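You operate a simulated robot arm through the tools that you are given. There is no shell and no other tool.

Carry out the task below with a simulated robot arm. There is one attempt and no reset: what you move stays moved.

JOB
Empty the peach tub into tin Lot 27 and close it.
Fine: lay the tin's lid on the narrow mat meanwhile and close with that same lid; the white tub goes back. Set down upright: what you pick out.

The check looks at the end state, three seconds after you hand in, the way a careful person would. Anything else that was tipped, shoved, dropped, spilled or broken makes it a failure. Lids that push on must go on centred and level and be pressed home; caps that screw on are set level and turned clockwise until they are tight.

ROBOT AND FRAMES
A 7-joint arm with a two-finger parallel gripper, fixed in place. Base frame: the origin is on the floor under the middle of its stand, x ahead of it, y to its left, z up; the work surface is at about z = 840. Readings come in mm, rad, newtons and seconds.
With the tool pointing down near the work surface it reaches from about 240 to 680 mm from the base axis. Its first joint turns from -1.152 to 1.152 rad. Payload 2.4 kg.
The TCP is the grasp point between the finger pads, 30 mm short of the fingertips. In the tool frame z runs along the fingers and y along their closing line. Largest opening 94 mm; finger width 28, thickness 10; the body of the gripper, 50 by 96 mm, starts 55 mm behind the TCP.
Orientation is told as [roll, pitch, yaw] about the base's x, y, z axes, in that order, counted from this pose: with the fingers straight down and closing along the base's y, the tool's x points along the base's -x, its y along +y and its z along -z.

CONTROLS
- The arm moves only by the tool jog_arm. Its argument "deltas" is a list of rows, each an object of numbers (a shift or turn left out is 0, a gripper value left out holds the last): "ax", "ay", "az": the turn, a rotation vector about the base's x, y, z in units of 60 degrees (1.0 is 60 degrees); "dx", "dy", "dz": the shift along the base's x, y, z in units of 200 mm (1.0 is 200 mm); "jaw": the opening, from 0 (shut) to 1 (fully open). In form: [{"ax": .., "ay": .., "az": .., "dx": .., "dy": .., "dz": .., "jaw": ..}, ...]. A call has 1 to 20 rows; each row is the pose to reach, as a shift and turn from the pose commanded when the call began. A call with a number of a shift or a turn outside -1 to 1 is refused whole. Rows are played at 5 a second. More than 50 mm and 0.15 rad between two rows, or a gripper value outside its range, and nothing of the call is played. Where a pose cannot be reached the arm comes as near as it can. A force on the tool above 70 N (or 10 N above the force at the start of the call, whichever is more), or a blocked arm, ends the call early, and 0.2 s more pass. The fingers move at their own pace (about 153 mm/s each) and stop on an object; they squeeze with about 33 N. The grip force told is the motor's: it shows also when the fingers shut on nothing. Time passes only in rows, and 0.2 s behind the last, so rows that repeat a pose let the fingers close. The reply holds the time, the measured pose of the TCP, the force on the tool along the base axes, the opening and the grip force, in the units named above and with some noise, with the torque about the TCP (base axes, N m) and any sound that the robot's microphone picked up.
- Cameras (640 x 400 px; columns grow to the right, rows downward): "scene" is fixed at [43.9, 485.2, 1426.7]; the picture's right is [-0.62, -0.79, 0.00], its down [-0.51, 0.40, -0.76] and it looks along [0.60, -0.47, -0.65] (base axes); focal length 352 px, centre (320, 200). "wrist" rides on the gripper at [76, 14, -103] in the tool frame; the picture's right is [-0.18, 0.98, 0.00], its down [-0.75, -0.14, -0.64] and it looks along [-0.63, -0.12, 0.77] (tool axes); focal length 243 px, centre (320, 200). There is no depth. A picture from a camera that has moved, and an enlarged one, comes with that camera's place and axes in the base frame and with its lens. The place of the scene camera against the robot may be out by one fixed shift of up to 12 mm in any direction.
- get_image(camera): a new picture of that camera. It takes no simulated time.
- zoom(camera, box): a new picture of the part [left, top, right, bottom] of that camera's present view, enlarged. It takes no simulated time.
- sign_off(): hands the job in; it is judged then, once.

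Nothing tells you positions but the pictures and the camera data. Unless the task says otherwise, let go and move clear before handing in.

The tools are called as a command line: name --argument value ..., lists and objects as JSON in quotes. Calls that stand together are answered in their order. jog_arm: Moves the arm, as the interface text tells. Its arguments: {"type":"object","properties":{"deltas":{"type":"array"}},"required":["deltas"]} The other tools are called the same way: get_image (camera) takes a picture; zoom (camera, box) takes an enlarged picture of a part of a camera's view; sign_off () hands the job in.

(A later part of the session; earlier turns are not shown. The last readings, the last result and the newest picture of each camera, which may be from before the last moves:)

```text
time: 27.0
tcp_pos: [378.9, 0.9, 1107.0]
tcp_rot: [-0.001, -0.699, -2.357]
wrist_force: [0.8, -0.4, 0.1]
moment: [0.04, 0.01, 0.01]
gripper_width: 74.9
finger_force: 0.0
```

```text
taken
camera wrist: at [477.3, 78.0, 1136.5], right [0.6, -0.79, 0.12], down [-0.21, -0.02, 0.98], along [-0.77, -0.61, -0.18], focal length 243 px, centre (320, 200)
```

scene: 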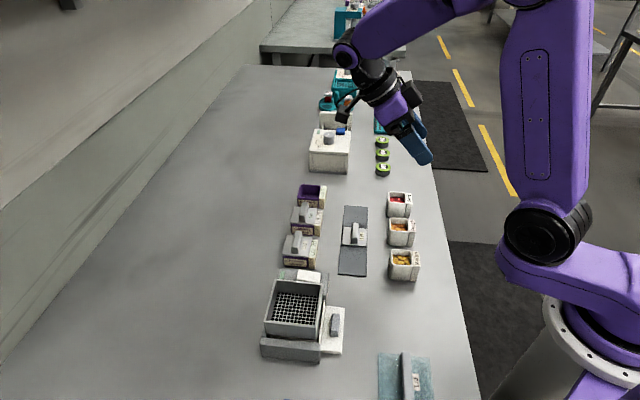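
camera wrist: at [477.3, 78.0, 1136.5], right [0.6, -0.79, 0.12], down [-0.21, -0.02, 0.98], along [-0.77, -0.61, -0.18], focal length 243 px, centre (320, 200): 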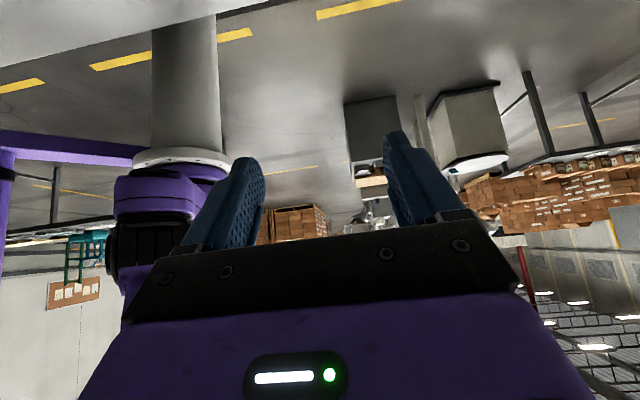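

Both extreme attitudes are reachable. The wrist camera is blind in the leaned pose, so I'll go upright and lower over the peach tub to measure it precisely first.

jog_arm --deltas '[{"ax": 0.0943, "ay": -0.0943, "dx": 0.01, "dy": 0.01, "dz": -0.13}, {"ax": 0.1886, "ay": -0.1886, "dx": 0.02, "dy": 0.02, "dz": -0.26}, {"ax": 0.2829, "ay": -0.2829, "dx": 0.03, "dy": 0.03, "dz": -0.39}, {"ax": 0.3772, "ay": -0.3772, "dx": 0.04, "dy": 0.04, "dz": -0.52}, {"ax": 0.4714, "ay": -0.4714, "dx": 0.05, "dy": 0.05, "dz": -0.65}, {"ax": 0.4714, "ay": -0.4714, "dx": 0.05, "dy": 0.05, "dz": -0.65}]'

get_image --camera "wrist"

zoom --camera "wrist" --box '[220, 50, 420, 200]'

zoom --camera "scene" --box '[370, 130, 440, 290]'

```text
time: 28.4
tcp_pos: [388.5, 11.3, 976.0]
tcp_rot: [0.002, 0.002, -2.355]
wrist_force: [0.1, 0.8, -0.3]
moment: [0.02, 0.01, 0.05]
gripper_width: 75.2
finger_force: 0.0
```

```text
taken
camera wrist: at [454.2, 54.0, 1077.7], right [0.56, -0.83, 0.0], down [-0.63, -0.43, 0.64], along [-0.53, -0.36, -0.77], focal length 243 px, centre (320, 200)
```

wrist: 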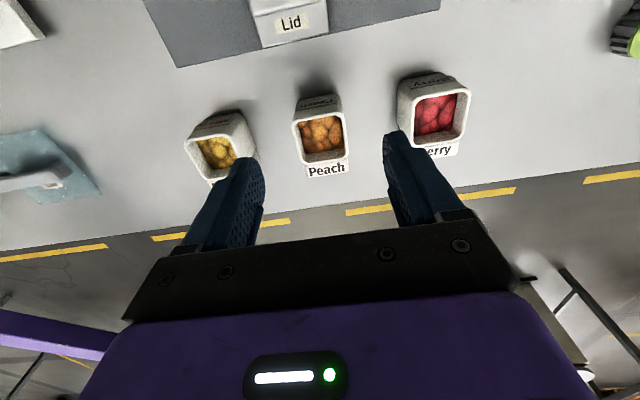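

```text
2.67 times, centred on (320, 125) of wrist
camera zoom: at [454.2, 54.0, 1077.7], right [0.56, -0.83, 0.0], down [-0.63, -0.43, 0.64], along [-0.53, -0.36, -0.77], focal length 647 px, centre (320, 400)
```

zoom: 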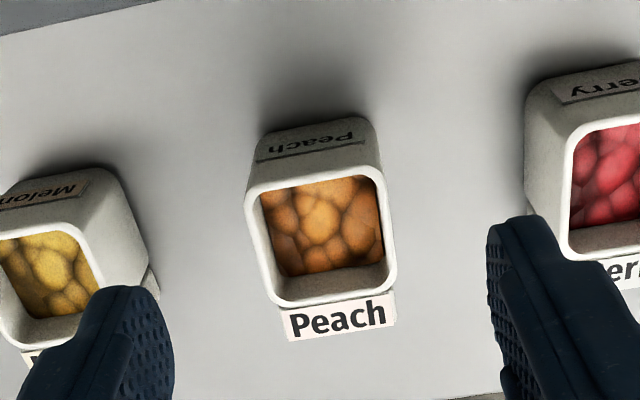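

```text
2.50 times, centred on (405, 210) of scene
camera zoom: at [43.9, 485.2, 1426.7], right [-0.62, -0.79, 0.0], down [-0.51, 0.4, -0.76], along [0.6, -0.47, -0.65], focal length 880 px, centre (108, 175)
```

zoom: 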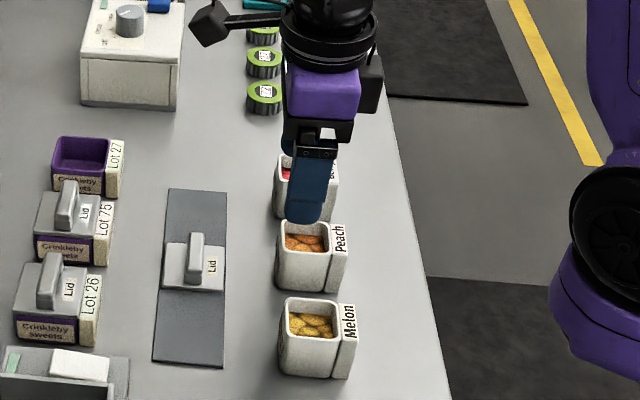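

The peach tub centre works out at (378.2, 0.3) with the rim at z≈888 and vertical walls. Before I touch it, I'll rehearse the pour pose empty-handed over the open tin to be sure the wrist clears everything.

jog_arm --deltas '[{"ax": 0.0943, "ay": -0.0943, "dx": 0.09, "dy": 0.03, "dz": 0.07, "jaw": 0.5}, {"ax": 0.1886, "ay": -0.1886, "dx": 0.18, "dy": 0.06, "dz": 0.14}, {"ax": 0.2829, "ay": -0.2829, "dx": 0.27, "dy": 0.09, "dz": 0.21}, {"ax": 0.3772, "ay": -0.3772, "dx": 0.36, "dy": 0.12, "dz": 0.28}, {"ax": 0.4715, "ay": -0.4715, "dx": 0.45, "dy": 0.15, "dz": 0.35}, {"ax": 0.5658, "ay": -0.5658, "dx": 0.54, "dy": 0.18, "dz": 0.42}]'

jog_arm --deltas '[{"ax": 0.0943, "ay": -0.0943, "dx": 0.143, "dy": 0.0394}, {"ax": 0.1886, "ay": -0.1886, "dx": 0.286, "dy": 0.0788}, {"ax": 0.2829, "ay": -0.2829, "dx": 0.429, "dy": 0.118}, {"ax": 0.3772, "ay": -0.3772, "dx": 0.5715, "dy": 0.1575}, {"ax": 0.3772, "ay": -0.3772, "dx": 0.5715, "dy": 0.1575}]'

jog_arm --deltas '[{"dz": -0.15}, {"dz": -0.3}, {"dz": -0.45}, {"dz": -0.6}, {"dz": -0.6}]'

get_image --camera "scene"

zoom --camera "scene" --box '[280, 120, 440, 240]'

```text
time: 29.8
tcp_pos: [496.4, 48.5, 1060.5]
tcp_rot: [0.001, 0.839, -2.355]
wrist_force: [0.6, 0.2, 0.0]
moment: [0.02, -0.01, 0.0]
gripper_width: 47.0
finger_force: 0.0
```

```text
time: 31.0
tcp_pos: [611.5, 81.6, 1059.8]
tcp_rot: [0.004, 1.398, -2.352]
wrist_force: [0.5, 0.1, 0.4]
moment: [0.0, -0.02, 0.0]
gripper_width: 47.0
finger_force: 0.0
```

```text
time: 32.2
tcp_pos: [611.5, 80.1, 940.7]
tcp_rot: [0.005, 1.396, -2.353]
wrist_force: [-0.6, -0.5, 1.0]
moment: [0.01, 0.02, 0.01]
gripper_width: 47.1
finger_force: 0.0
```

```text
taken
```

scene: 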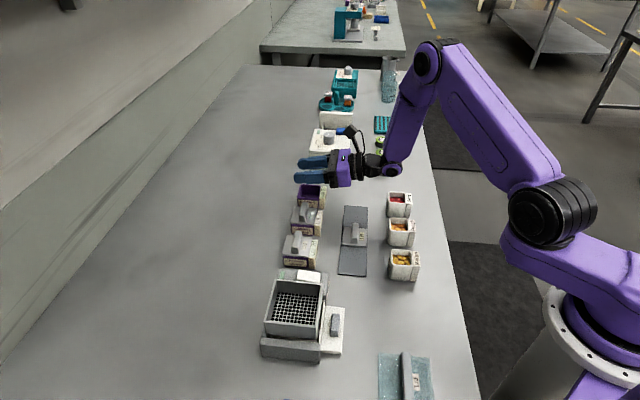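

```text
3.33 times, centred on (360, 180) of scene
camera zoom: at [43.9, 485.2, 1426.7], right [-0.62, -0.79, 0.0], down [-0.51, 0.4, -0.76], along [0.6, -0.47, -0.65], focal length 1173 px, centre (187, 267)
```

zoom: 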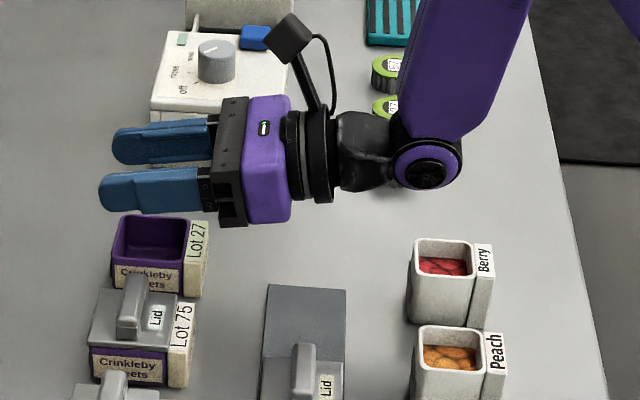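

The rehearsal succeeded: the wrist clears the Berry tub and nothing was touched. Now I'll return to the peach tub, lean 40° outward above it, and get ready to descend.

jog_arm --deltas '[{"dz": 0.2}, {"dz": 0.4}, {"ax": -0.0943, "ay": 0.0943, "dx": -0.08, "dy": -0.03, "dz": 0.5}, {"ax": -0.1886, "ay": 0.1886, "dx": -0.16, "dy": -0.06, "dz": 0.5}, {"ax": -0.2829, "ay": 0.2829, "dx": -0.24, "dy": -0.09, "dz": 0.5}, {"ax": -0.3772, "ay": 0.3772, "dx": -0.32, "dy": -0.12, "dz": 0.5}, {"ax": -0.4715, "ay": 0.4715, "dx": -0.4, "dy": -0.15, "dz": 0.5}, {"ax": -0.5658, "ay": 0.5658, "dx": -0.48, "dy": -0.18, "dz": 0.5}, {"ax": -0.6601, "ay": 0.6601, "dx": -0.56, "dy": -0.21, "dz": 0.5}, {"ax": -0.7544, "ay": 0.7544, "dx": -0.64, "dy": -0.24, "dz": 0.5}, {"ax": -0.8487, "ay": 0.8487, "dx": -0.72, "dy": -0.27, "dz": 0.5}, {"ax": -0.943, "ay": 0.943, "dx": -0.8, "dy": -0.3, "dz": 0.5}]'

jog_arm --deltas '[{"ax": -0.0943, "ay": 0.0943, "dx": -0.07, "dy": -0.016, "dz": -0.04, "jaw": 0.72}, {"ax": -0.1886, "ay": 0.1886, "dx": -0.14, "dy": -0.032, "dz": -0.08}, {"ax": -0.2829, "ay": 0.2829, "dx": -0.21, "dy": -0.048, "dz": -0.12}, {"ax": -0.3772, "ay": 0.3772, "dx": -0.28, "dy": -0.064, "dz": -0.16}, {"ax": -0.4714, "ay": 0.4714, "dx": -0.353, "dy": -0.0785, "dz": -0.2035}, {"ax": -0.4714, "ay": 0.4714, "dx": -0.353, "dy": -0.0785, "dz": -0.2035}]'

zoom --camera "scene" --box '[320, 100, 460, 290]'

```text
time: 34.8
tcp_pos: [452.4, 18.6, 1040.5]
tcp_rot: [0.0, -0.001, -2.358]
wrist_force: [0.3, 0.3, 0.1]
moment: [0.0, 0.03, -0.03]
gripper_width: 47.1
finger_force: 0.1
```

```text
time: 36.2
tcp_pos: [381.1, 4.1, 1000.0]
tcp_rot: [0.0, -0.7, -2.357]
wrist_force: [0.0, 0.9, 0.1]
moment: [-0.01, 0.01, 0.06]
gripper_width: 67.6
finger_force: 0.0
```

```text
2.11 times, centred on (390, 195) of scene
camera zoom: at [43.9, 485.2, 1426.7], right [-0.62, -0.79, 0.0], down [-0.51, 0.4, -0.76], along [0.6, -0.47, -0.65], focal length 741 px, centre (173, 210)
```

zoom: 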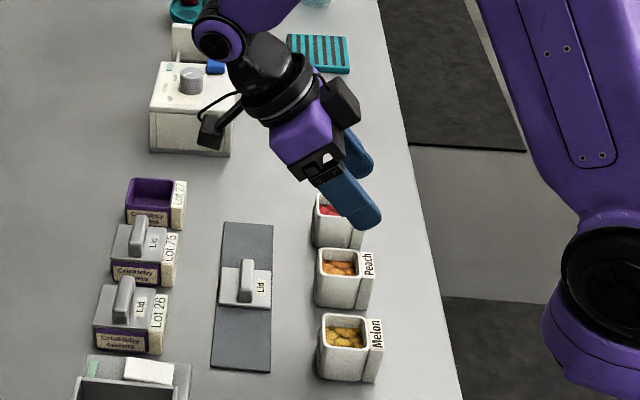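

The lean is set over the tub. I'll descend partway, to z≈910, and verify that the camera clears the lid handle and the fingers straddle the tub.

jog_arm --deltas '[{"dz": -0.15}, {"dz": -0.3}, {"dz": -0.4}, {"dz": -0.45}, {"dz": -0.45}]'

zoom --camera "scene" --box '[320, 150, 460, 290]'

get_image --camera "wrist"

```text
time: 37.4
tcp_pos: [380.1, 3.2, 909.4]
tcp_rot: [0.002, -0.699, -2.355]
wrist_force: [-0.5, -0.6, 0.6]
moment: [0.0, 0.02, -0.01]
gripper_width: 67.7
finger_force: 0.1
```

```text
2.86 times, centred on (390, 220) of scene
camera zoom: at [43.9, 485.2, 1426.7], right [-0.62, -0.79, 0.0], down [-0.51, 0.4, -0.76], along [0.6, -0.47, -0.65], focal length 1005 px, centre (120, 143)
```

zoom: 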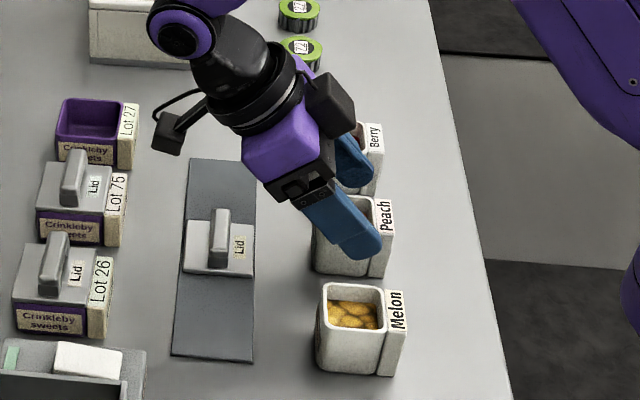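

```text
taken
camera wrist: at [479.6, 80.6, 939.5], right [0.6, -0.79, 0.12], down [-0.22, -0.02, 0.98], along [-0.77, -0.61, -0.18], focal length 243 px, centre (320, 200)
```

wrist: 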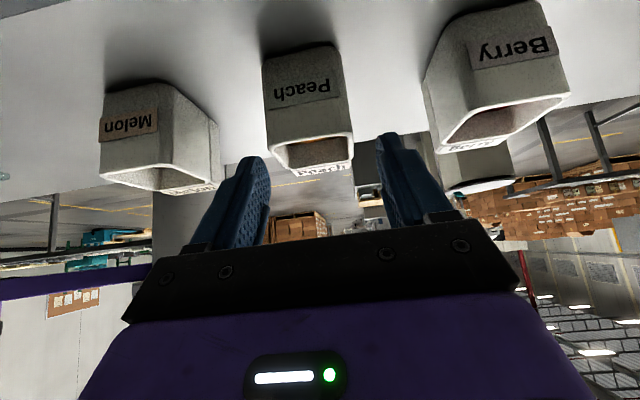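

The tub is nicely framed between the fingers and everything clears. I'll lower the remaining 30 mm and close gently on the tub's side walls.

jog_arm --deltas '[{"dz": -0.05}, {"dz": -0.1}, {"dz": -0.155}, {"dz": -0.155}]'

zoom --camera "scene" --box '[320, 150, 460, 290]'

get_image --camera "wrist"

```text
time: 38.4
tcp_pos: [380.3, 4.4, 879.1]
tcp_rot: [0.0, -0.7, -2.357]
wrist_force: [-0.6, -0.4, 0.5]
moment: [-0.02, 0.0, 0.03]
gripper_width: 67.5
finger_force: 0.1
```

```text
2.86 times, centred on (390, 220) of scene
camera zoom: at [43.9, 485.2, 1426.7], right [-0.62, -0.79, 0.0], down [-0.51, 0.4, -0.76], along [0.6, -0.47, -0.65], focal length 1005 px, centre (120, 143)
```

zoom: 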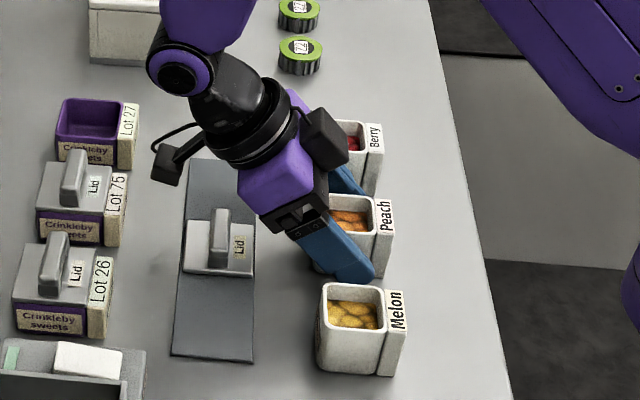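

```text
taken
camera wrist: at [480.2, 80.4, 907.3], right [0.6, -0.79, 0.12], down [-0.22, -0.02, 0.98], along [-0.77, -0.61, -0.18], focal length 243 px, centre (320, 200)
```

wrist: 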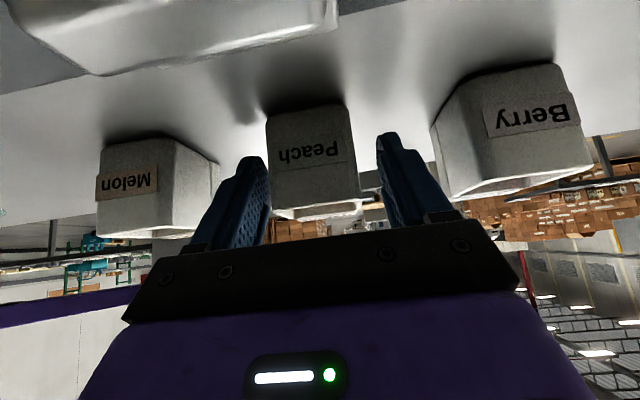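

My projection check confirms the tub is centred between the fingers, with about 13 mm each side. Closing now.

jog_arm --deltas '[{"jaw": 0.55}, {"jaw": 0.45}, {"jaw": 0.3}, {"jaw": 0.2}, {"jaw": 0.2}]'

zoom --camera "scene" --box '[340, 180, 450, 290]'

get_image --camera "wrist"

```text
time: 39.6
tcp_pos: [380.5, 4.2, 878.2]
tcp_rot: [-0.001, -0.698, -2.357]
wrist_force: [0.2, -0.4, 0.1]
moment: [0.02, 0.02, -0.01]
gripper_width: 48.1
finger_force: 33.1
```

```text
3.64 times, centred on (395, 235) of scene
camera zoom: at [43.9, 485.2, 1426.7], right [-0.62, -0.79, 0.0], down [-0.51, 0.4, -0.76], along [0.6, -0.47, -0.65], focal length 1279 px, centre (47, 73)
```

zoom: 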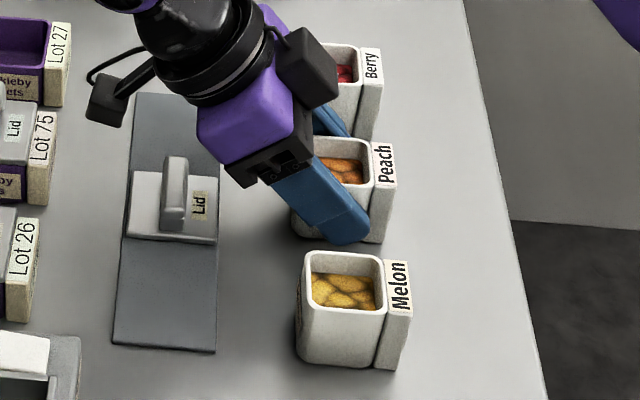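

```text
taken
camera wrist: at [480.1, 80.5, 907.5], right [0.6, -0.79, 0.12], down [-0.22, -0.02, 0.98], along [-0.77, -0.61, -0.18], focal length 243 px, centre (320, 200)
```

wrist: 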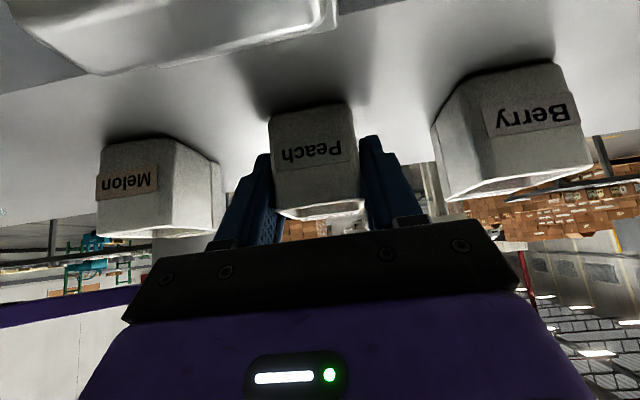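

The grip stopped at 48.1 mm, a bit wider than my 42 to 43 mm visual estimate. I'll look closely at how the fingers meet the tub before lifting.

zoom --camera "wrist" --box '[200, 80, 440, 260]'

zoom --camera "scene" --box '[380, 190, 430, 260]'

```text
2.22 times, centred on (320, 170) of wrist
camera zoom: at [480.1, 80.5, 907.5], right [0.6, -0.79, 0.12], down [-0.22, -0.02, 0.98], along [-0.77, -0.61, -0.18], focal length 539 px, centre (320, 267)
```

zoom: 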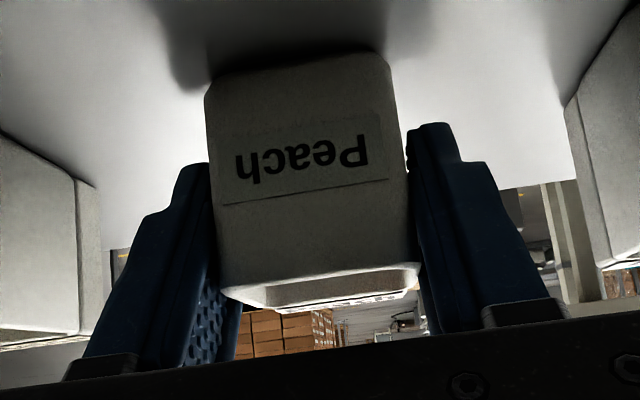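

```text
5.71 times, centred on (405, 225) of scene
camera zoom: at [43.9, 485.2, 1426.7], right [-0.62, -0.79, 0.0], down [-0.51, 0.4, -0.76], along [0.6, -0.47, -0.65], focal length 2010 px, centre (-166, 57)
```

zoom: 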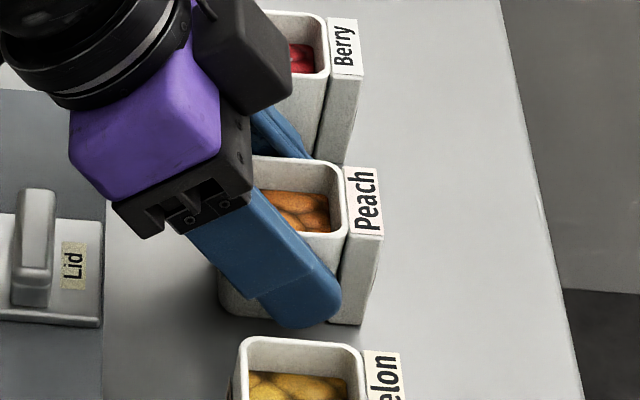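

I'll lift a few millimetres slowly to check the tub is firmly held and stays level.

jog_arm --deltas '[{"dz": 0.01}, {"dz": 0.025}, {"dz": 0.05}, {"dz": 0.05}]'

zoom --camera "wrist" --box '[200, 80, 440, 260]'

zoom --camera "scene" --box '[380, 190, 430, 260]'

```text
time: 40.6
tcp_pos: [380.6, 4.1, 888.9]
tcp_rot: [0.0, -0.699, -2.356]
wrist_force: [-0.2, -0.2, -0.8]
moment: [0.04, 0.0, -0.01]
gripper_width: 47.5
finger_force: 32.5
```

```text
2.22 times, centred on (320, 170) of wrist
camera zoom: at [479.9, 80.7, 918.0], right [0.6, -0.79, 0.12], down [-0.22, -0.02, 0.98], along [-0.77, -0.61, -0.18], focal length 539 px, centre (320, 267)
```

zoom: 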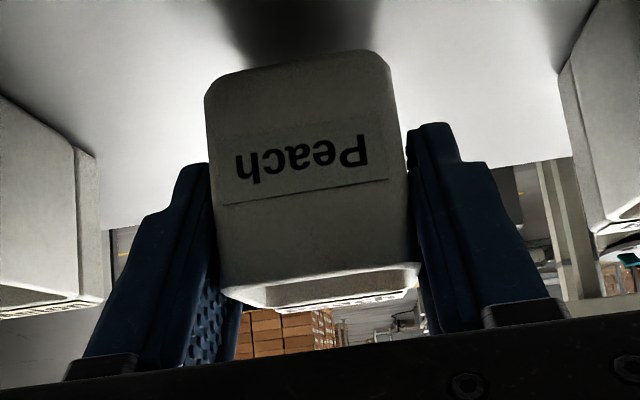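

```text
5.71 times, centred on (405, 225) of scene
camera zoom: at [43.9, 485.2, 1426.7], right [-0.62, -0.79, 0.0], down [-0.51, 0.4, -0.76], along [0.6, -0.47, -0.65], focal length 2010 px, centre (-166, 57)
```

zoom: 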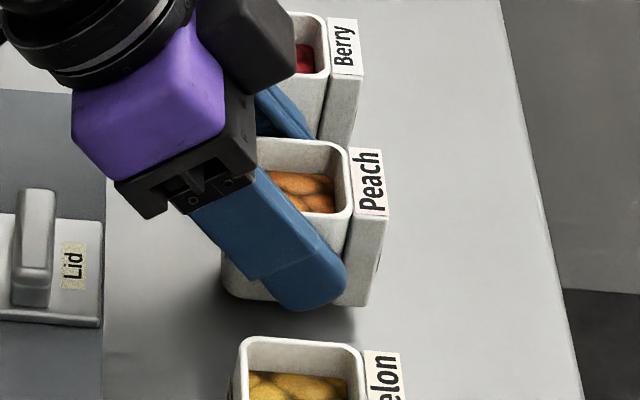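

The tub lifts rigidly and level with the gripper. I'll raise it straight up, then carry it smoothly toward the tin, tilting only 20° so the wrist stays in reach while the sweets, well below the rim, stay put.

jog_arm --deltas '[{"dz": 0.1}, {"dz": 0.22}, {"dz": 0.34}, {"dz": 0.46}, {"dz": 0.5, "dx": 0.03, "dy": 0.01}, {"dz": 0.5, "dx": 0.13, "dy": 0.045, "ax": 0.04, "ay": -0.04}, {"dz": 0.5, "dx": 0.24, "dy": 0.083, "ax": 0.08, "ay": -0.08}, {"dz": 0.5, "dx": 0.35, "dy": 0.121, "ax": 0.12, "ay": -0.12}, {"dz": 0.5, "dx": 0.46, "dy": 0.159, "ax": 0.16, "ay": -0.16}, {"dz": 0.5, "dx": 0.57, "dy": 0.197, "ax": 0.2, "ay": -0.2}, {"dz": 0.5, "dx": 0.65, "dy": 0.225, "ax": 0.2357, "ay": -0.2357}, {"dz": 0.5, "dx": 0.65, "dy": 0.225, "ax": 0.2357, "ay": -0.2357}]'

get_image --camera "scene"

zoom --camera "scene" --box '[290, 100, 450, 220]'

get_image --camera "wrist"

```text
time: 43.2
tcp_pos: [512.4, 48.9, 986.7]
tcp_rot: [0.001, -0.349, -2.357]
wrist_force: [-0.1, -0.1, -0.8]
moment: [0.07, 0.01, 0.02]
gripper_width: 47.7
finger_force: 33.2
```

```text
taken
```

scene: 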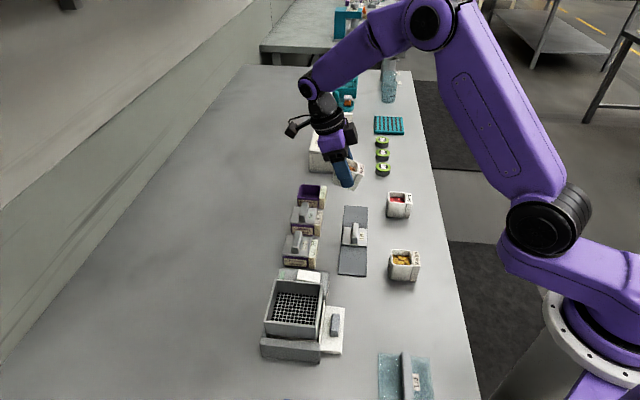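

```text
3.33 times, centred on (370, 160) of scene
camera zoom: at [43.9, 485.2, 1426.7], right [-0.62, -0.79, 0.0], down [-0.51, 0.4, -0.76], along [0.6, -0.47, -0.65], focal length 1173 px, centre (153, 333)
```

zoom: 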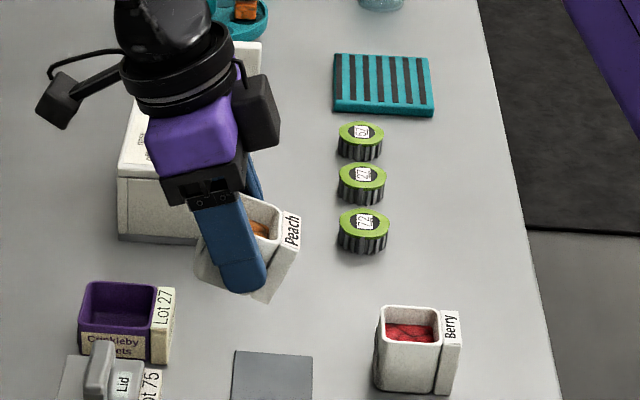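

```text
taken
camera wrist: at [598.3, 112.7, 1058.6], right [0.57, -0.82, 0.06], down [-0.45, -0.25, 0.86], along [-0.69, -0.52, -0.51], focal length 243 px, centre (320, 200)
```

wrist: 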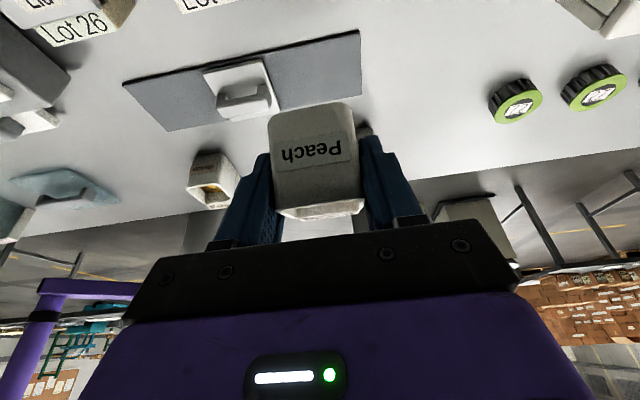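

The tub rides firmly at 20° with the sweets inside. Next I'll move to the pour start on the far side of the tin, tilting up to 38°, which is still short of spilling.

jog_arm --deltas '[{"dx": 0.05, "dy": 0.023, "dz": -0.005, "ax": 0.02, "ay": -0.02}, {"dx": 0.13, "dy": 0.06, "dz": -0.02, "ax": 0.045, "ay": -0.045}, {"dx": 0.22, "dy": 0.101, "dz": -0.035, "ax": 0.075, "ay": -0.075}, {"dx": 0.31, "dy": 0.142, "dz": -0.05, "ax": 0.105, "ay": -0.105}, {"dx": 0.4, "dy": 0.184, "dz": -0.065, "ax": 0.135, "ay": -0.135}, {"dx": 0.49, "dy": 0.225, "dz": -0.08, "ax": 0.165, "ay": -0.165}, {"dx": 0.57, "dy": 0.262, "dz": -0.09, "ax": 0.19, "ay": -0.19}, {"dx": 0.6365, "dy": 0.2925, "dz": -0.095, "ax": 0.2121, "ay": -0.2121}, {"dx": 0.6365, "dy": 0.2925, "dz": -0.095, "ax": 0.2121, "ay": -0.2121}]'

zoom --camera "scene" --box '[260, 100, 400, 240]'

get_image --camera "wrist"

```text
time: 45.2
tcp_pos: [638.7, 106.9, 970.0]
tcp_rot: [0.001, -0.035, -2.358]
wrist_force: [0.2, -0.9, 0.2]
moment: [0.03, 0.0, -0.02]
gripper_width: 47.8
finger_force: 33.1
```

```text
2.86 times, centred on (330, 170) of scene
camera zoom: at [43.9, 485.2, 1426.7], right [-0.62, -0.79, 0.0], down [-0.51, 0.4, -0.76], along [0.6, -0.47, -0.65], focal length 1005 px, centre (291, 286)
```

zoom: 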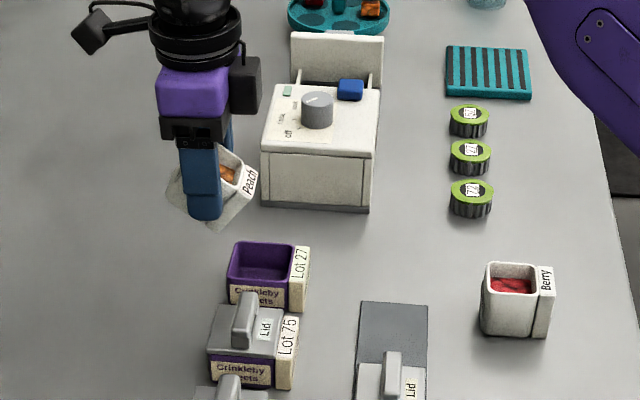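

```text
taken
camera wrist: at [706.4, 152.0, 1069.8], right [0.56, -0.82, 0.01], down [-0.62, -0.42, 0.67], along [-0.55, -0.38, -0.74], focal length 243 px, centre (320, 200)
```

wrist: 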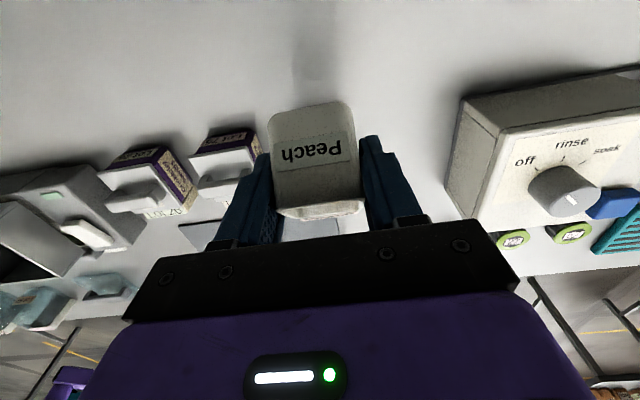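

The pour start is reached, with the tub on the far side of the open tin and its mouth facing the tin. I'll lower to pouring height while tilting to 50°.

jog_arm --deltas '[{"dz": -0.04, "ax": 0.02, "ay": -0.02}, {"dz": -0.09, "ax": 0.05, "ay": -0.05}, {"dz": -0.14, "ax": 0.08, "ay": -0.08}, {"dz": -0.19, "ax": 0.11, "ay": -0.11}, {"dz": -0.225, "ax": 0.13, "ay": -0.13}, {"dz": -0.24, "ax": 0.1414, "ay": -0.1414}, {"dz": -0.24, "ax": 0.1414, "ay": -0.1414}]'

zoom --camera "scene" --box '[260, 130, 360, 230]'

get_image --camera "wrist"

```text
time: 46.8
tcp_pos: [636.8, 105.9, 921.4]
tcp_rot: [0.002, 0.174, -2.355]
wrist_force: [0.6, -0.5, -0.7]
moment: [0.01, 0.05, 0.01]
gripper_width: 47.8
finger_force: 33.2
```

```text
4.00 times, centred on (310, 180) of scene
camera zoom: at [43.9, 485.2, 1426.7], right [-0.62, -0.79, 0.0], down [-0.51, 0.4, -0.76], along [0.6, -0.47, -0.65], focal length 1407 px, centre (360, 280)
```

zoom: 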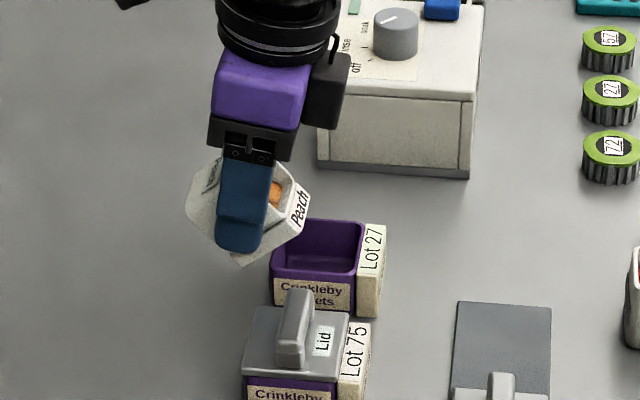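

```text
taken
camera wrist: at [690.2, 135.9, 1035.5], right [0.57, -0.82, -0.03], down [-0.7, -0.5, 0.5], along [-0.43, -0.26, -0.86], focal length 243 px, centre (320, 200)
```

wrist: 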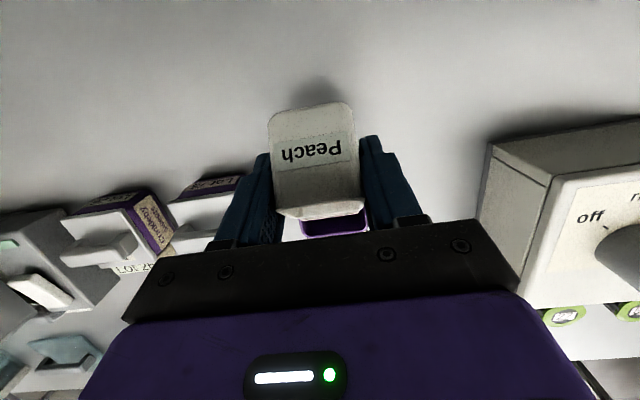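

Nothing has spilled and the lip is over the tin. I'll check the side-to-side alignment of tub and tin closely before pouring.

zoom --camera "wrist" --box '[260, 180, 400, 250]'

zoom --camera "scene" --box '[300, 165, 360, 215]'

```text
4.57 times, centred on (330, 215) of wrist
camera zoom: at [690.2, 135.9, 1035.5], right [0.57, -0.82, -0.03], down [-0.7, -0.5, 0.5], along [-0.43, -0.26, -0.86], focal length 1109 px, centre (274, 131)
```

zoom: 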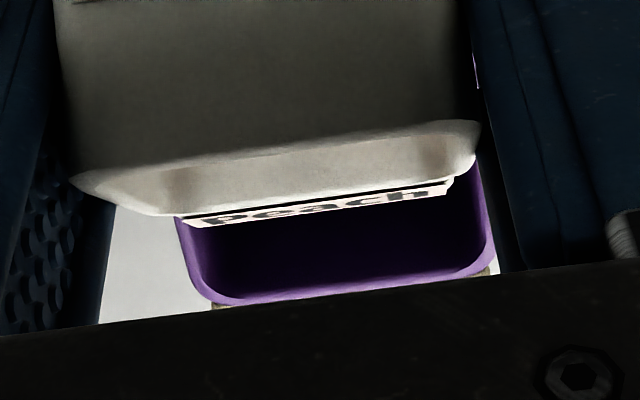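

```text
8.00 times, centred on (330, 190) of scene
camera zoom: at [43.9, 485.2, 1426.7], right [-0.62, -0.79, 0.0], down [-0.51, 0.4, -0.76], along [0.6, -0.47, -0.65], focal length 2815 px, centre (240, 280)
```

zoom: 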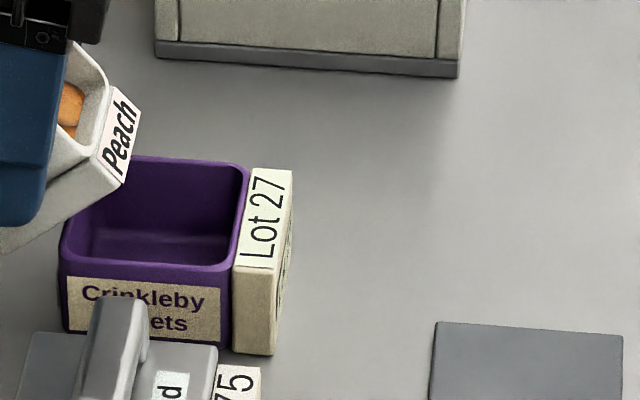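

Tub and tin are aligned side to side to within a millimetre, at e1 ≈ -377 for both, and the drop edge sits about 8 mm past the tin's centre. Starting the slow pour, 50° to 75°.

jog_arm --deltas '[{"ax": 0.02946, "ay": -0.02946, "dx": -0.0039, "dy": -0.0039}, {"ax": 0.05893, "ay": -0.05893, "dx": -0.0076, "dy": -0.0076}, {"ax": 0.08839, "ay": -0.08839, "dx": -0.0113, "dy": -0.0113}, {"ax": 0.11785, "ay": -0.11785, "dx": -0.0152, "dy": -0.0152}, {"ax": 0.14731, "ay": -0.14731, "dx": -0.0198, "dy": -0.0198}, {"ax": 0.17678, "ay": -0.17678, "dx": -0.0247, "dy": -0.0247}, {"ax": 0.20624, "ay": -0.20624, "dx": -0.0293, "dy": -0.0293}, {"ax": 0.2357, "ay": -0.2357, "dx": -0.0343, "dy": -0.0343}, {"ax": 0.26516, "ay": -0.26516, "dx": -0.0392, "dy": -0.0392}, {"ax": 0.29463, "ay": -0.29463, "dx": -0.0442, "dy": -0.0442}, {"ax": 0.29463, "ay": -0.29463, "dx": -0.0442, "dy": -0.0442}]'

zoom --camera "scene" --box '[270, 140, 360, 220]'

get_image --camera "wrist"

```text
time: 49.2
tcp_pos: [627.7, 97.4, 922.7]
tcp_rot: [0.0, 0.612, -2.356]
wrist_force: [-0.3, 1.3, -0.6]
moment: [-0.06, -0.01, 0.0]
gripper_width: 47.6
finger_force: 33.1
```

```text
5.00 times, centred on (315, 180) of scene
camera zoom: at [43.9, 485.2, 1426.7], right [-0.62, -0.79, 0.0], down [-0.51, 0.4, -0.76], along [0.6, -0.47, -0.65], focal length 1759 px, centre (345, 300)
```

zoom: 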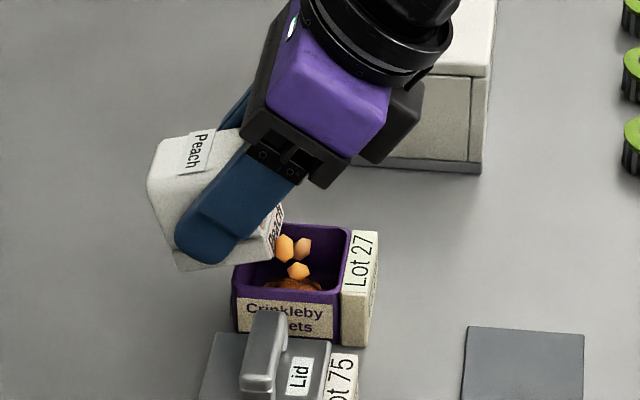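

```text
taken
camera wrist: at [642.6, 89.2, 1050.0], right [0.59, -0.8, -0.11], down [-0.8, -0.6, 0.09], along [-0.14, 0.03, -0.99], focal length 243 px, centre (320, 200)
```

wrist: 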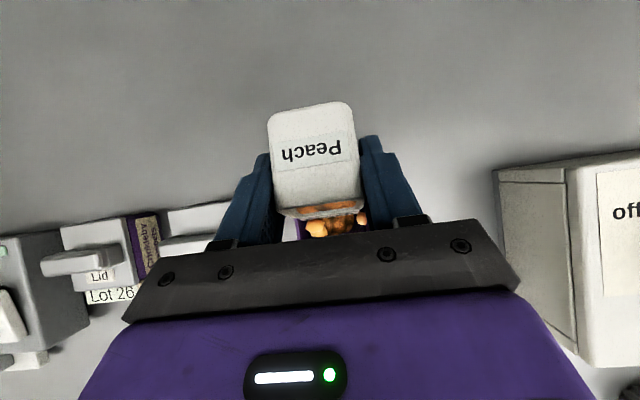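

Sweets are falling straight into the middle of the tin. I'll hold still for a second to let this batch drop.

jog_arm --deltas '[{}, {}, {}, {}]'

zoom --camera "scene" --box '[270, 140, 360, 220]'

zoom --camera "wrist" --box '[240, 160, 400, 250]'

```text
time: 50.2
tcp_pos: [627.9, 97.5, 921.1]
tcp_rot: [0.001, 0.61, -2.356]
wrist_force: [0.1, -0.2, -0.5]
moment: [-0.01, 0.01, 0.02]
gripper_width: 47.2
finger_force: 33.0
```

```text
5.00 times, centred on (315, 180) of scene
camera zoom: at [43.9, 485.2, 1426.7], right [-0.62, -0.79, 0.0], down [-0.51, 0.4, -0.76], along [0.6, -0.47, -0.65], focal length 1759 px, centre (345, 300)
```

zoom: 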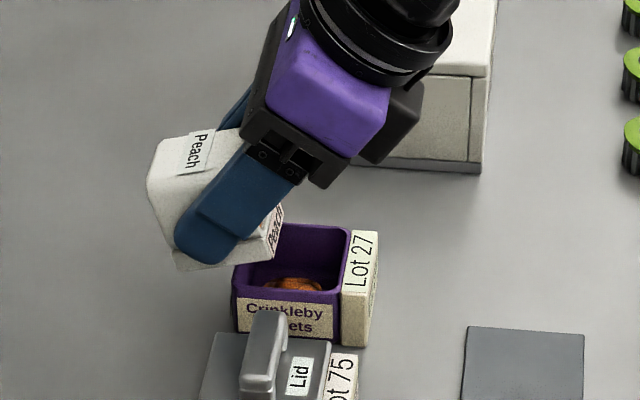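

```text
4.00 times, centred on (320, 205) of wrist
camera zoom: at [642.7, 89.3, 1049.9], right [0.59, -0.8, -0.11], down [-0.8, -0.6, 0.09], along [-0.14, 0.03, -0.99], focal length 970 px, centre (320, 180)
```

zoom: 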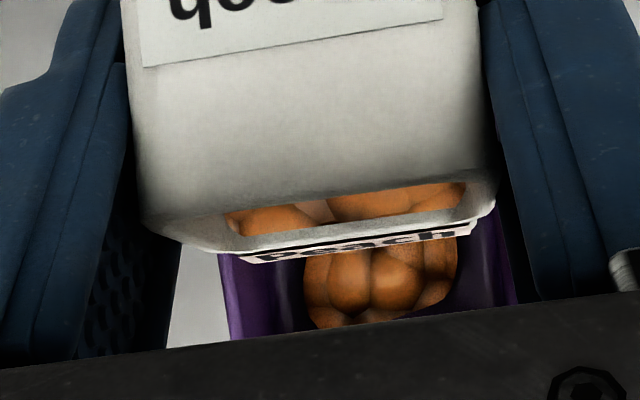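

About half has landed in a neat mound in the centre of the tin, with nothing spilled. I'll continue tilting slowly from 75° to 100°.

jog_arm --deltas '[{"ax": 0.02946, "ay": -0.02946, "dx": -0.006, "dy": -0.006}, {"ax": 0.05893, "ay": -0.05893, "dx": -0.0117, "dy": -0.0117}, {"ax": 0.08839, "ay": -0.08839, "dx": -0.0177, "dy": -0.0177}, {"ax": 0.11785, "ay": -0.11785, "dx": -0.0237, "dy": -0.0237}, {"ax": 0.14731, "ay": -0.14731, "dx": -0.0293, "dy": -0.0293}, {"ax": 0.17678, "ay": -0.17678, "dx": -0.0354, "dy": -0.0354}, {"ax": 0.20624, "ay": -0.20624, "dx": -0.0396, "dy": -0.0396}, {"ax": 0.2357, "ay": -0.2357, "dx": -0.0438, "dy": -0.0438}, {"ax": 0.26516, "ay": -0.26516, "dx": -0.0481, "dy": -0.0481}, {"ax": 0.29463, "ay": -0.29463, "dx": -0.0527, "dy": -0.0527}, {"ax": 0.29463, "ay": -0.29463, "dx": -0.0527, "dy": -0.0527}]'

zoom --camera "scene" --box '[270, 140, 360, 220]'

zoom --camera "wrist" --box '[240, 160, 400, 250]'

```text
time: 52.6
tcp_pos: [618.2, 87.6, 921.6]
tcp_rot: [0.0, 1.047, -2.357]
wrist_force: [0.2, 0.2, -0.6]
moment: [0.02, -0.04, 0.01]
gripper_width: 47.6
finger_force: 33.5
```

```text
5.00 times, centred on (315, 180) of scene
camera zoom: at [43.9, 485.2, 1426.7], right [-0.62, -0.79, 0.0], down [-0.51, 0.4, -0.76], along [0.6, -0.47, -0.65], focal length 1759 px, centre (345, 300)
```

zoom: 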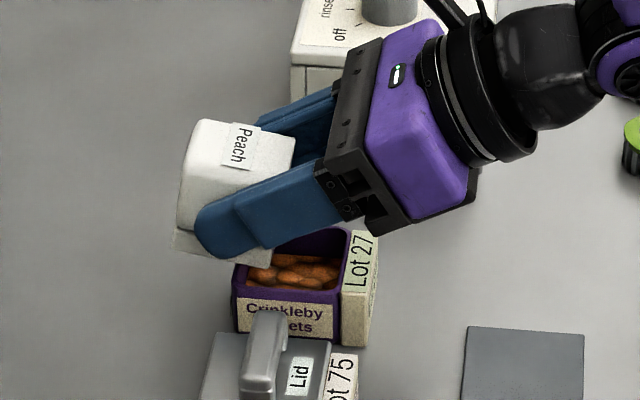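

```text
4.00 times, centred on (320, 205) of wrist
camera zoom: at [594.2, 40.5, 1038.5], right [0.63, -0.76, -0.16], down [-0.76, -0.56, -0.33], along [0.16, 0.33, -0.93], focal length 970 px, centre (320, 180)
```

zoom: 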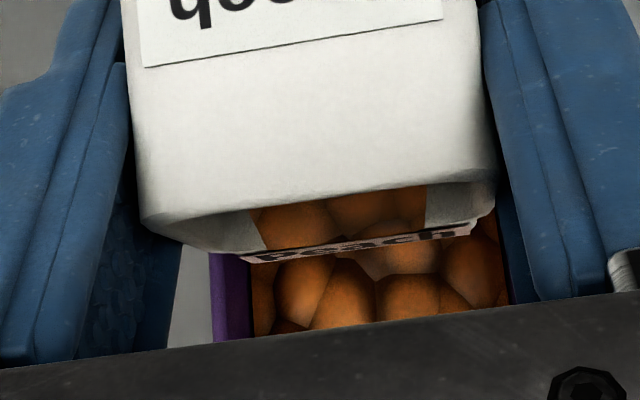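

The tin is filling evenly and a little remains in the tub. On to 120°.

jog_arm --deltas '[{"ax": 0.02946, "ay": -0.02946, "dx": -0.0042, "dy": -0.0042}, {"ax": 0.05893, "ay": -0.05893, "dx": -0.0085, "dy": -0.0085}, {"ax": 0.08839, "ay": -0.08839, "dx": -0.0127, "dy": -0.0127}, {"ax": 0.11785, "ay": -0.11785, "dx": -0.0166, "dy": -0.0166}, {"ax": 0.14731, "ay": -0.14731, "dx": -0.0209, "dy": -0.0209}, {"ax": 0.17678, "ay": -0.17678, "dx": -0.0247, "dy": -0.0247}, {"ax": 0.20624, "ay": -0.20624, "dx": -0.029, "dy": -0.029}, {"ax": 0.2357, "ay": -0.2357, "dx": -0.0329, "dy": -0.0329}, {"ax": 0.2357, "ay": -0.2357, "dx": -0.0329, "dy": -0.0329}, {"ax": 0.2357, "ay": -0.2357, "dx": -0.0329, "dy": -0.0329}, {"ax": 0.2357, "ay": -0.2357, "dx": -0.0329, "dy": -0.0329}]'

zoom --camera "scene" --box '[270, 140, 360, 220]'

zoom --camera "wrist" --box '[240, 160, 400, 250]'

get_image --camera "scene"

```text
time: 55.0
tcp_pos: [611.3, 81.0, 921.7]
tcp_rot: [0.0, 1.396, -2.356]
wrist_force: [0.1, -0.6, -0.8]
moment: [0.03, -0.01, 0.0]
gripper_width: 47.4
finger_force: 32.9
```

```text
5.00 times, centred on (315, 180) of scene
camera zoom: at [43.9, 485.2, 1426.7], right [-0.62, -0.79, 0.0], down [-0.51, 0.4, -0.76], along [0.6, -0.47, -0.65], focal length 1759 px, centre (345, 300)
```

zoom: 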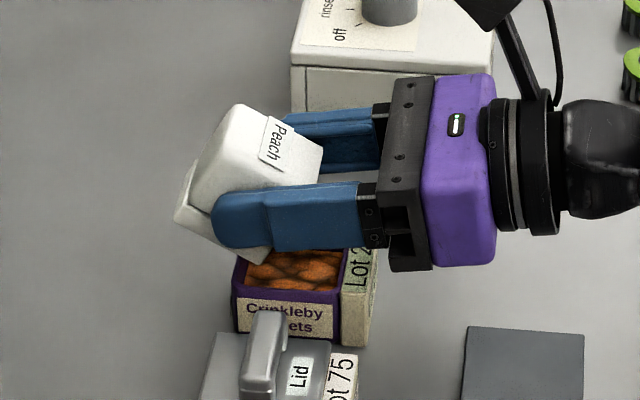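

```text
4.00 times, centred on (320, 205) of wrist
camera zoom: at [561.4, 7.4, 1014.8], right [0.67, -0.72, -0.18], down [-0.64, -0.44, -0.63], along [0.37, 0.54, -0.75], focal length 970 px, centre (320, 180)
```

zoom: 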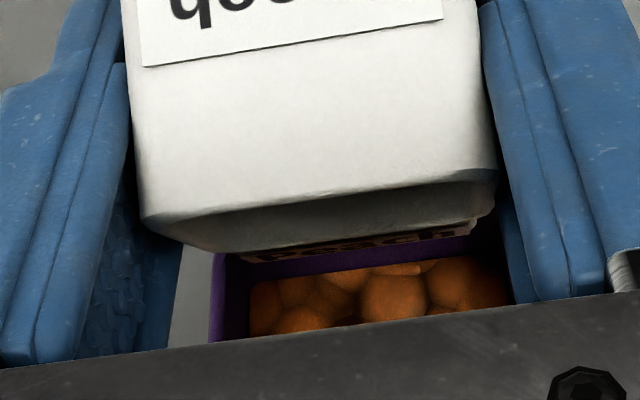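

```text
taken
```

scene: 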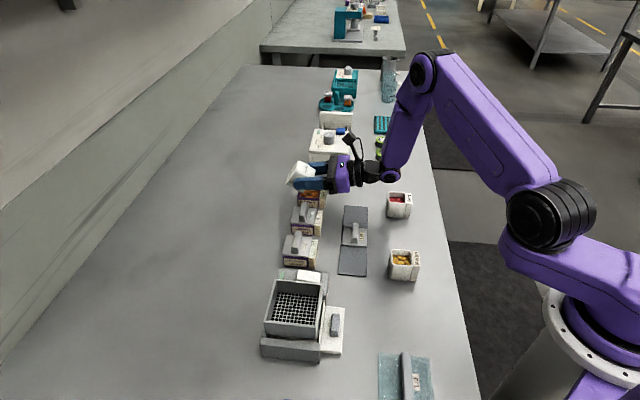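

The tin looks nearly full and the tub nearly empty. I'll tilt a bit further to 128° with a slight rise to keep wrist clearance over the Berry tub, and hold so any last sweets come out.

jog_arm --deltas '[{"ax": 0.02357, "ay": -0.02357, "dx": -0.0031, "dy": -0.0031, "dz": 0.015}, {"ax": 0.04714, "ay": -0.04714, "dx": -0.0062, "dy": -0.0062, "dz": 0.03}, {"ax": 0.07071, "ay": -0.07071, "dx": -0.0093, "dy": -0.0093, "dz": 0.045}, {"ax": 0.09428, "ay": -0.09428, "dx": -0.0124, "dy": -0.0124, "dz": 0.06}, {"ax": 0.09428, "ay": -0.09428, "dx": -0.0124, "dy": -0.0124, "dz": 0.06}, {"ax": 0.09428, "ay": -0.09428, "dx": -0.0124, "dy": -0.0124, "dz": 0.06}, {"ax": 0.09428, "ay": -0.09428, "dx": -0.0124, "dy": -0.0124, "dz": 0.06}]'

zoom --camera "scene" --box '[280, 150, 350, 220]'

zoom --camera "wrist" --box '[240, 160, 400, 250]'

zoom --camera "scene" --box '[330, 130, 430, 230]'

```text
time: 56.6
tcp_pos: [608.9, 79.1, 933.1]
tcp_rot: [0.001, 1.535, -2.355]
wrist_force: [0.2, 0.2, -0.1]
moment: [-0.01, -0.01, -0.02]
gripper_width: 47.4
finger_force: 32.9
```

```text
5.71 times, centred on (315, 185) of scene
camera zoom: at [43.9, 485.2, 1426.7], right [-0.62, -0.79, 0.0], down [-0.51, 0.4, -0.76], along [0.6, -0.47, -0.65], focal length 2010 px, centre (349, 286)
```

zoom: 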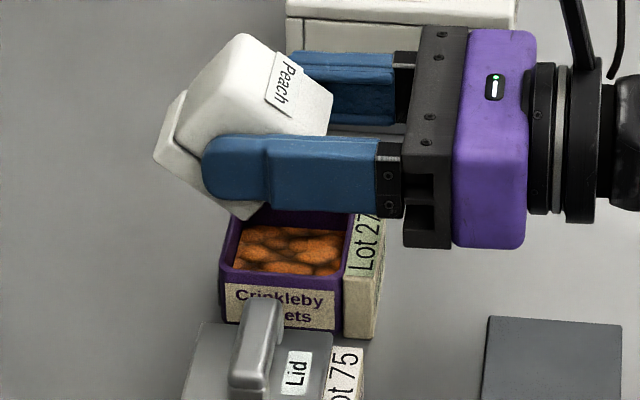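

```text
4.00 times, centred on (320, 205) of wrist
camera zoom: at [550.4, -3.2, 1013.8], right [0.69, -0.7, -0.18], down [-0.57, -0.37, -0.73], along [0.44, 0.61, -0.66], focal length 970 px, centre (320, 180)
```

zoom: 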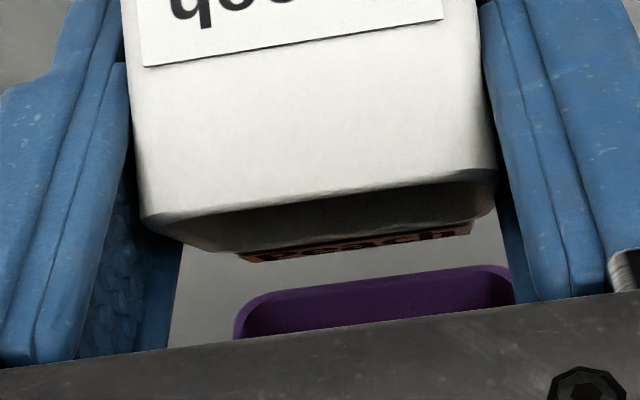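

```text
4.00 times, centred on (380, 180) of scene
camera zoom: at [43.9, 485.2, 1426.7], right [-0.62, -0.79, 0.0], down [-0.51, 0.4, -0.76], along [0.6, -0.47, -0.65], focal length 1407 px, centre (80, 280)
```

zoom: 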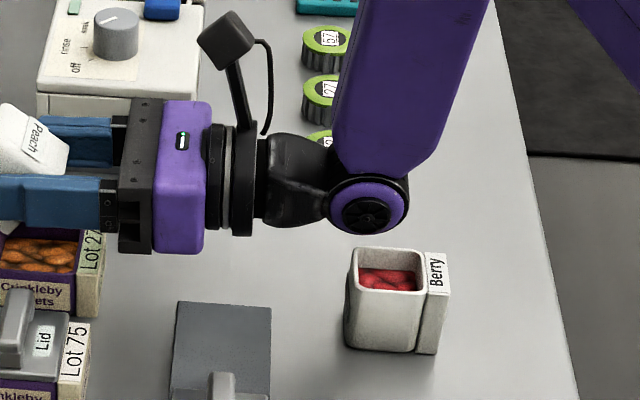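

The wrist clears the Berry tub. I'll give a small gentle shake at about 130° to dislodge anything stuck in the tub's corners.

jog_arm --deltas '[{"ax": 0.02357, "ay": -0.02357, "dz": 0.03}, {"ax": -0.02, "ay": 0.02, "dz": 0.01}, {"ax": 0.02357, "ay": -0.02357, "dz": 0.035}, {"ax": -0.02, "ay": 0.02, "dz": 0.01}, {"ax": 0.02357, "ay": -0.02357, "dz": 0.035}, {"ax": -0.02, "ay": 0.02, "dz": 0.01}, {"ax": 0.02357, "ay": -0.02357, "dz": 0.035}, {"ax": 0.02357, "ay": -0.02357, "dz": 0.03}, {"ax": 0.02357, "ay": -0.02357, "dz": 0.03}, {"ax": 0.02357, "ay": -0.02357, "dz": 0.03}]'

zoom --camera "scene" --box '[280, 150, 350, 220]'

```text
time: 58.8
tcp_pos: [610.2, 77.5, 939.3]
tcp_rot: [2.449, 1.571, 0.095]
wrist_force: [-1.2, 0.3, -1.0]
moment: [0.01, 0.01, -0.02]
gripper_width: 47.4
finger_force: 33.5
```

```text
5.71 times, centred on (315, 185) of scene
camera zoom: at [43.9, 485.2, 1426.7], right [-0.62, -0.79, 0.0], down [-0.51, 0.4, -0.76], along [0.6, -0.47, -0.65], focal length 2010 px, centre (349, 286)
```

zoom: 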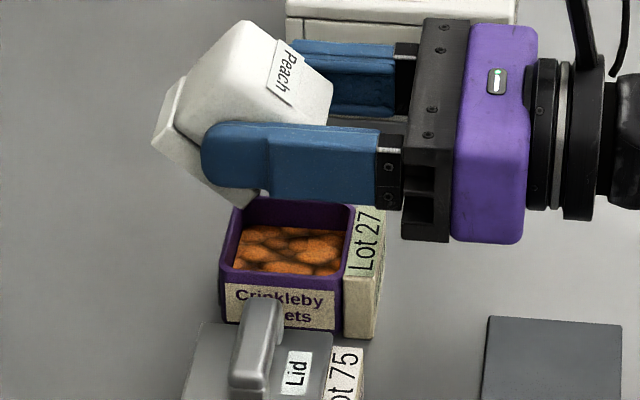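

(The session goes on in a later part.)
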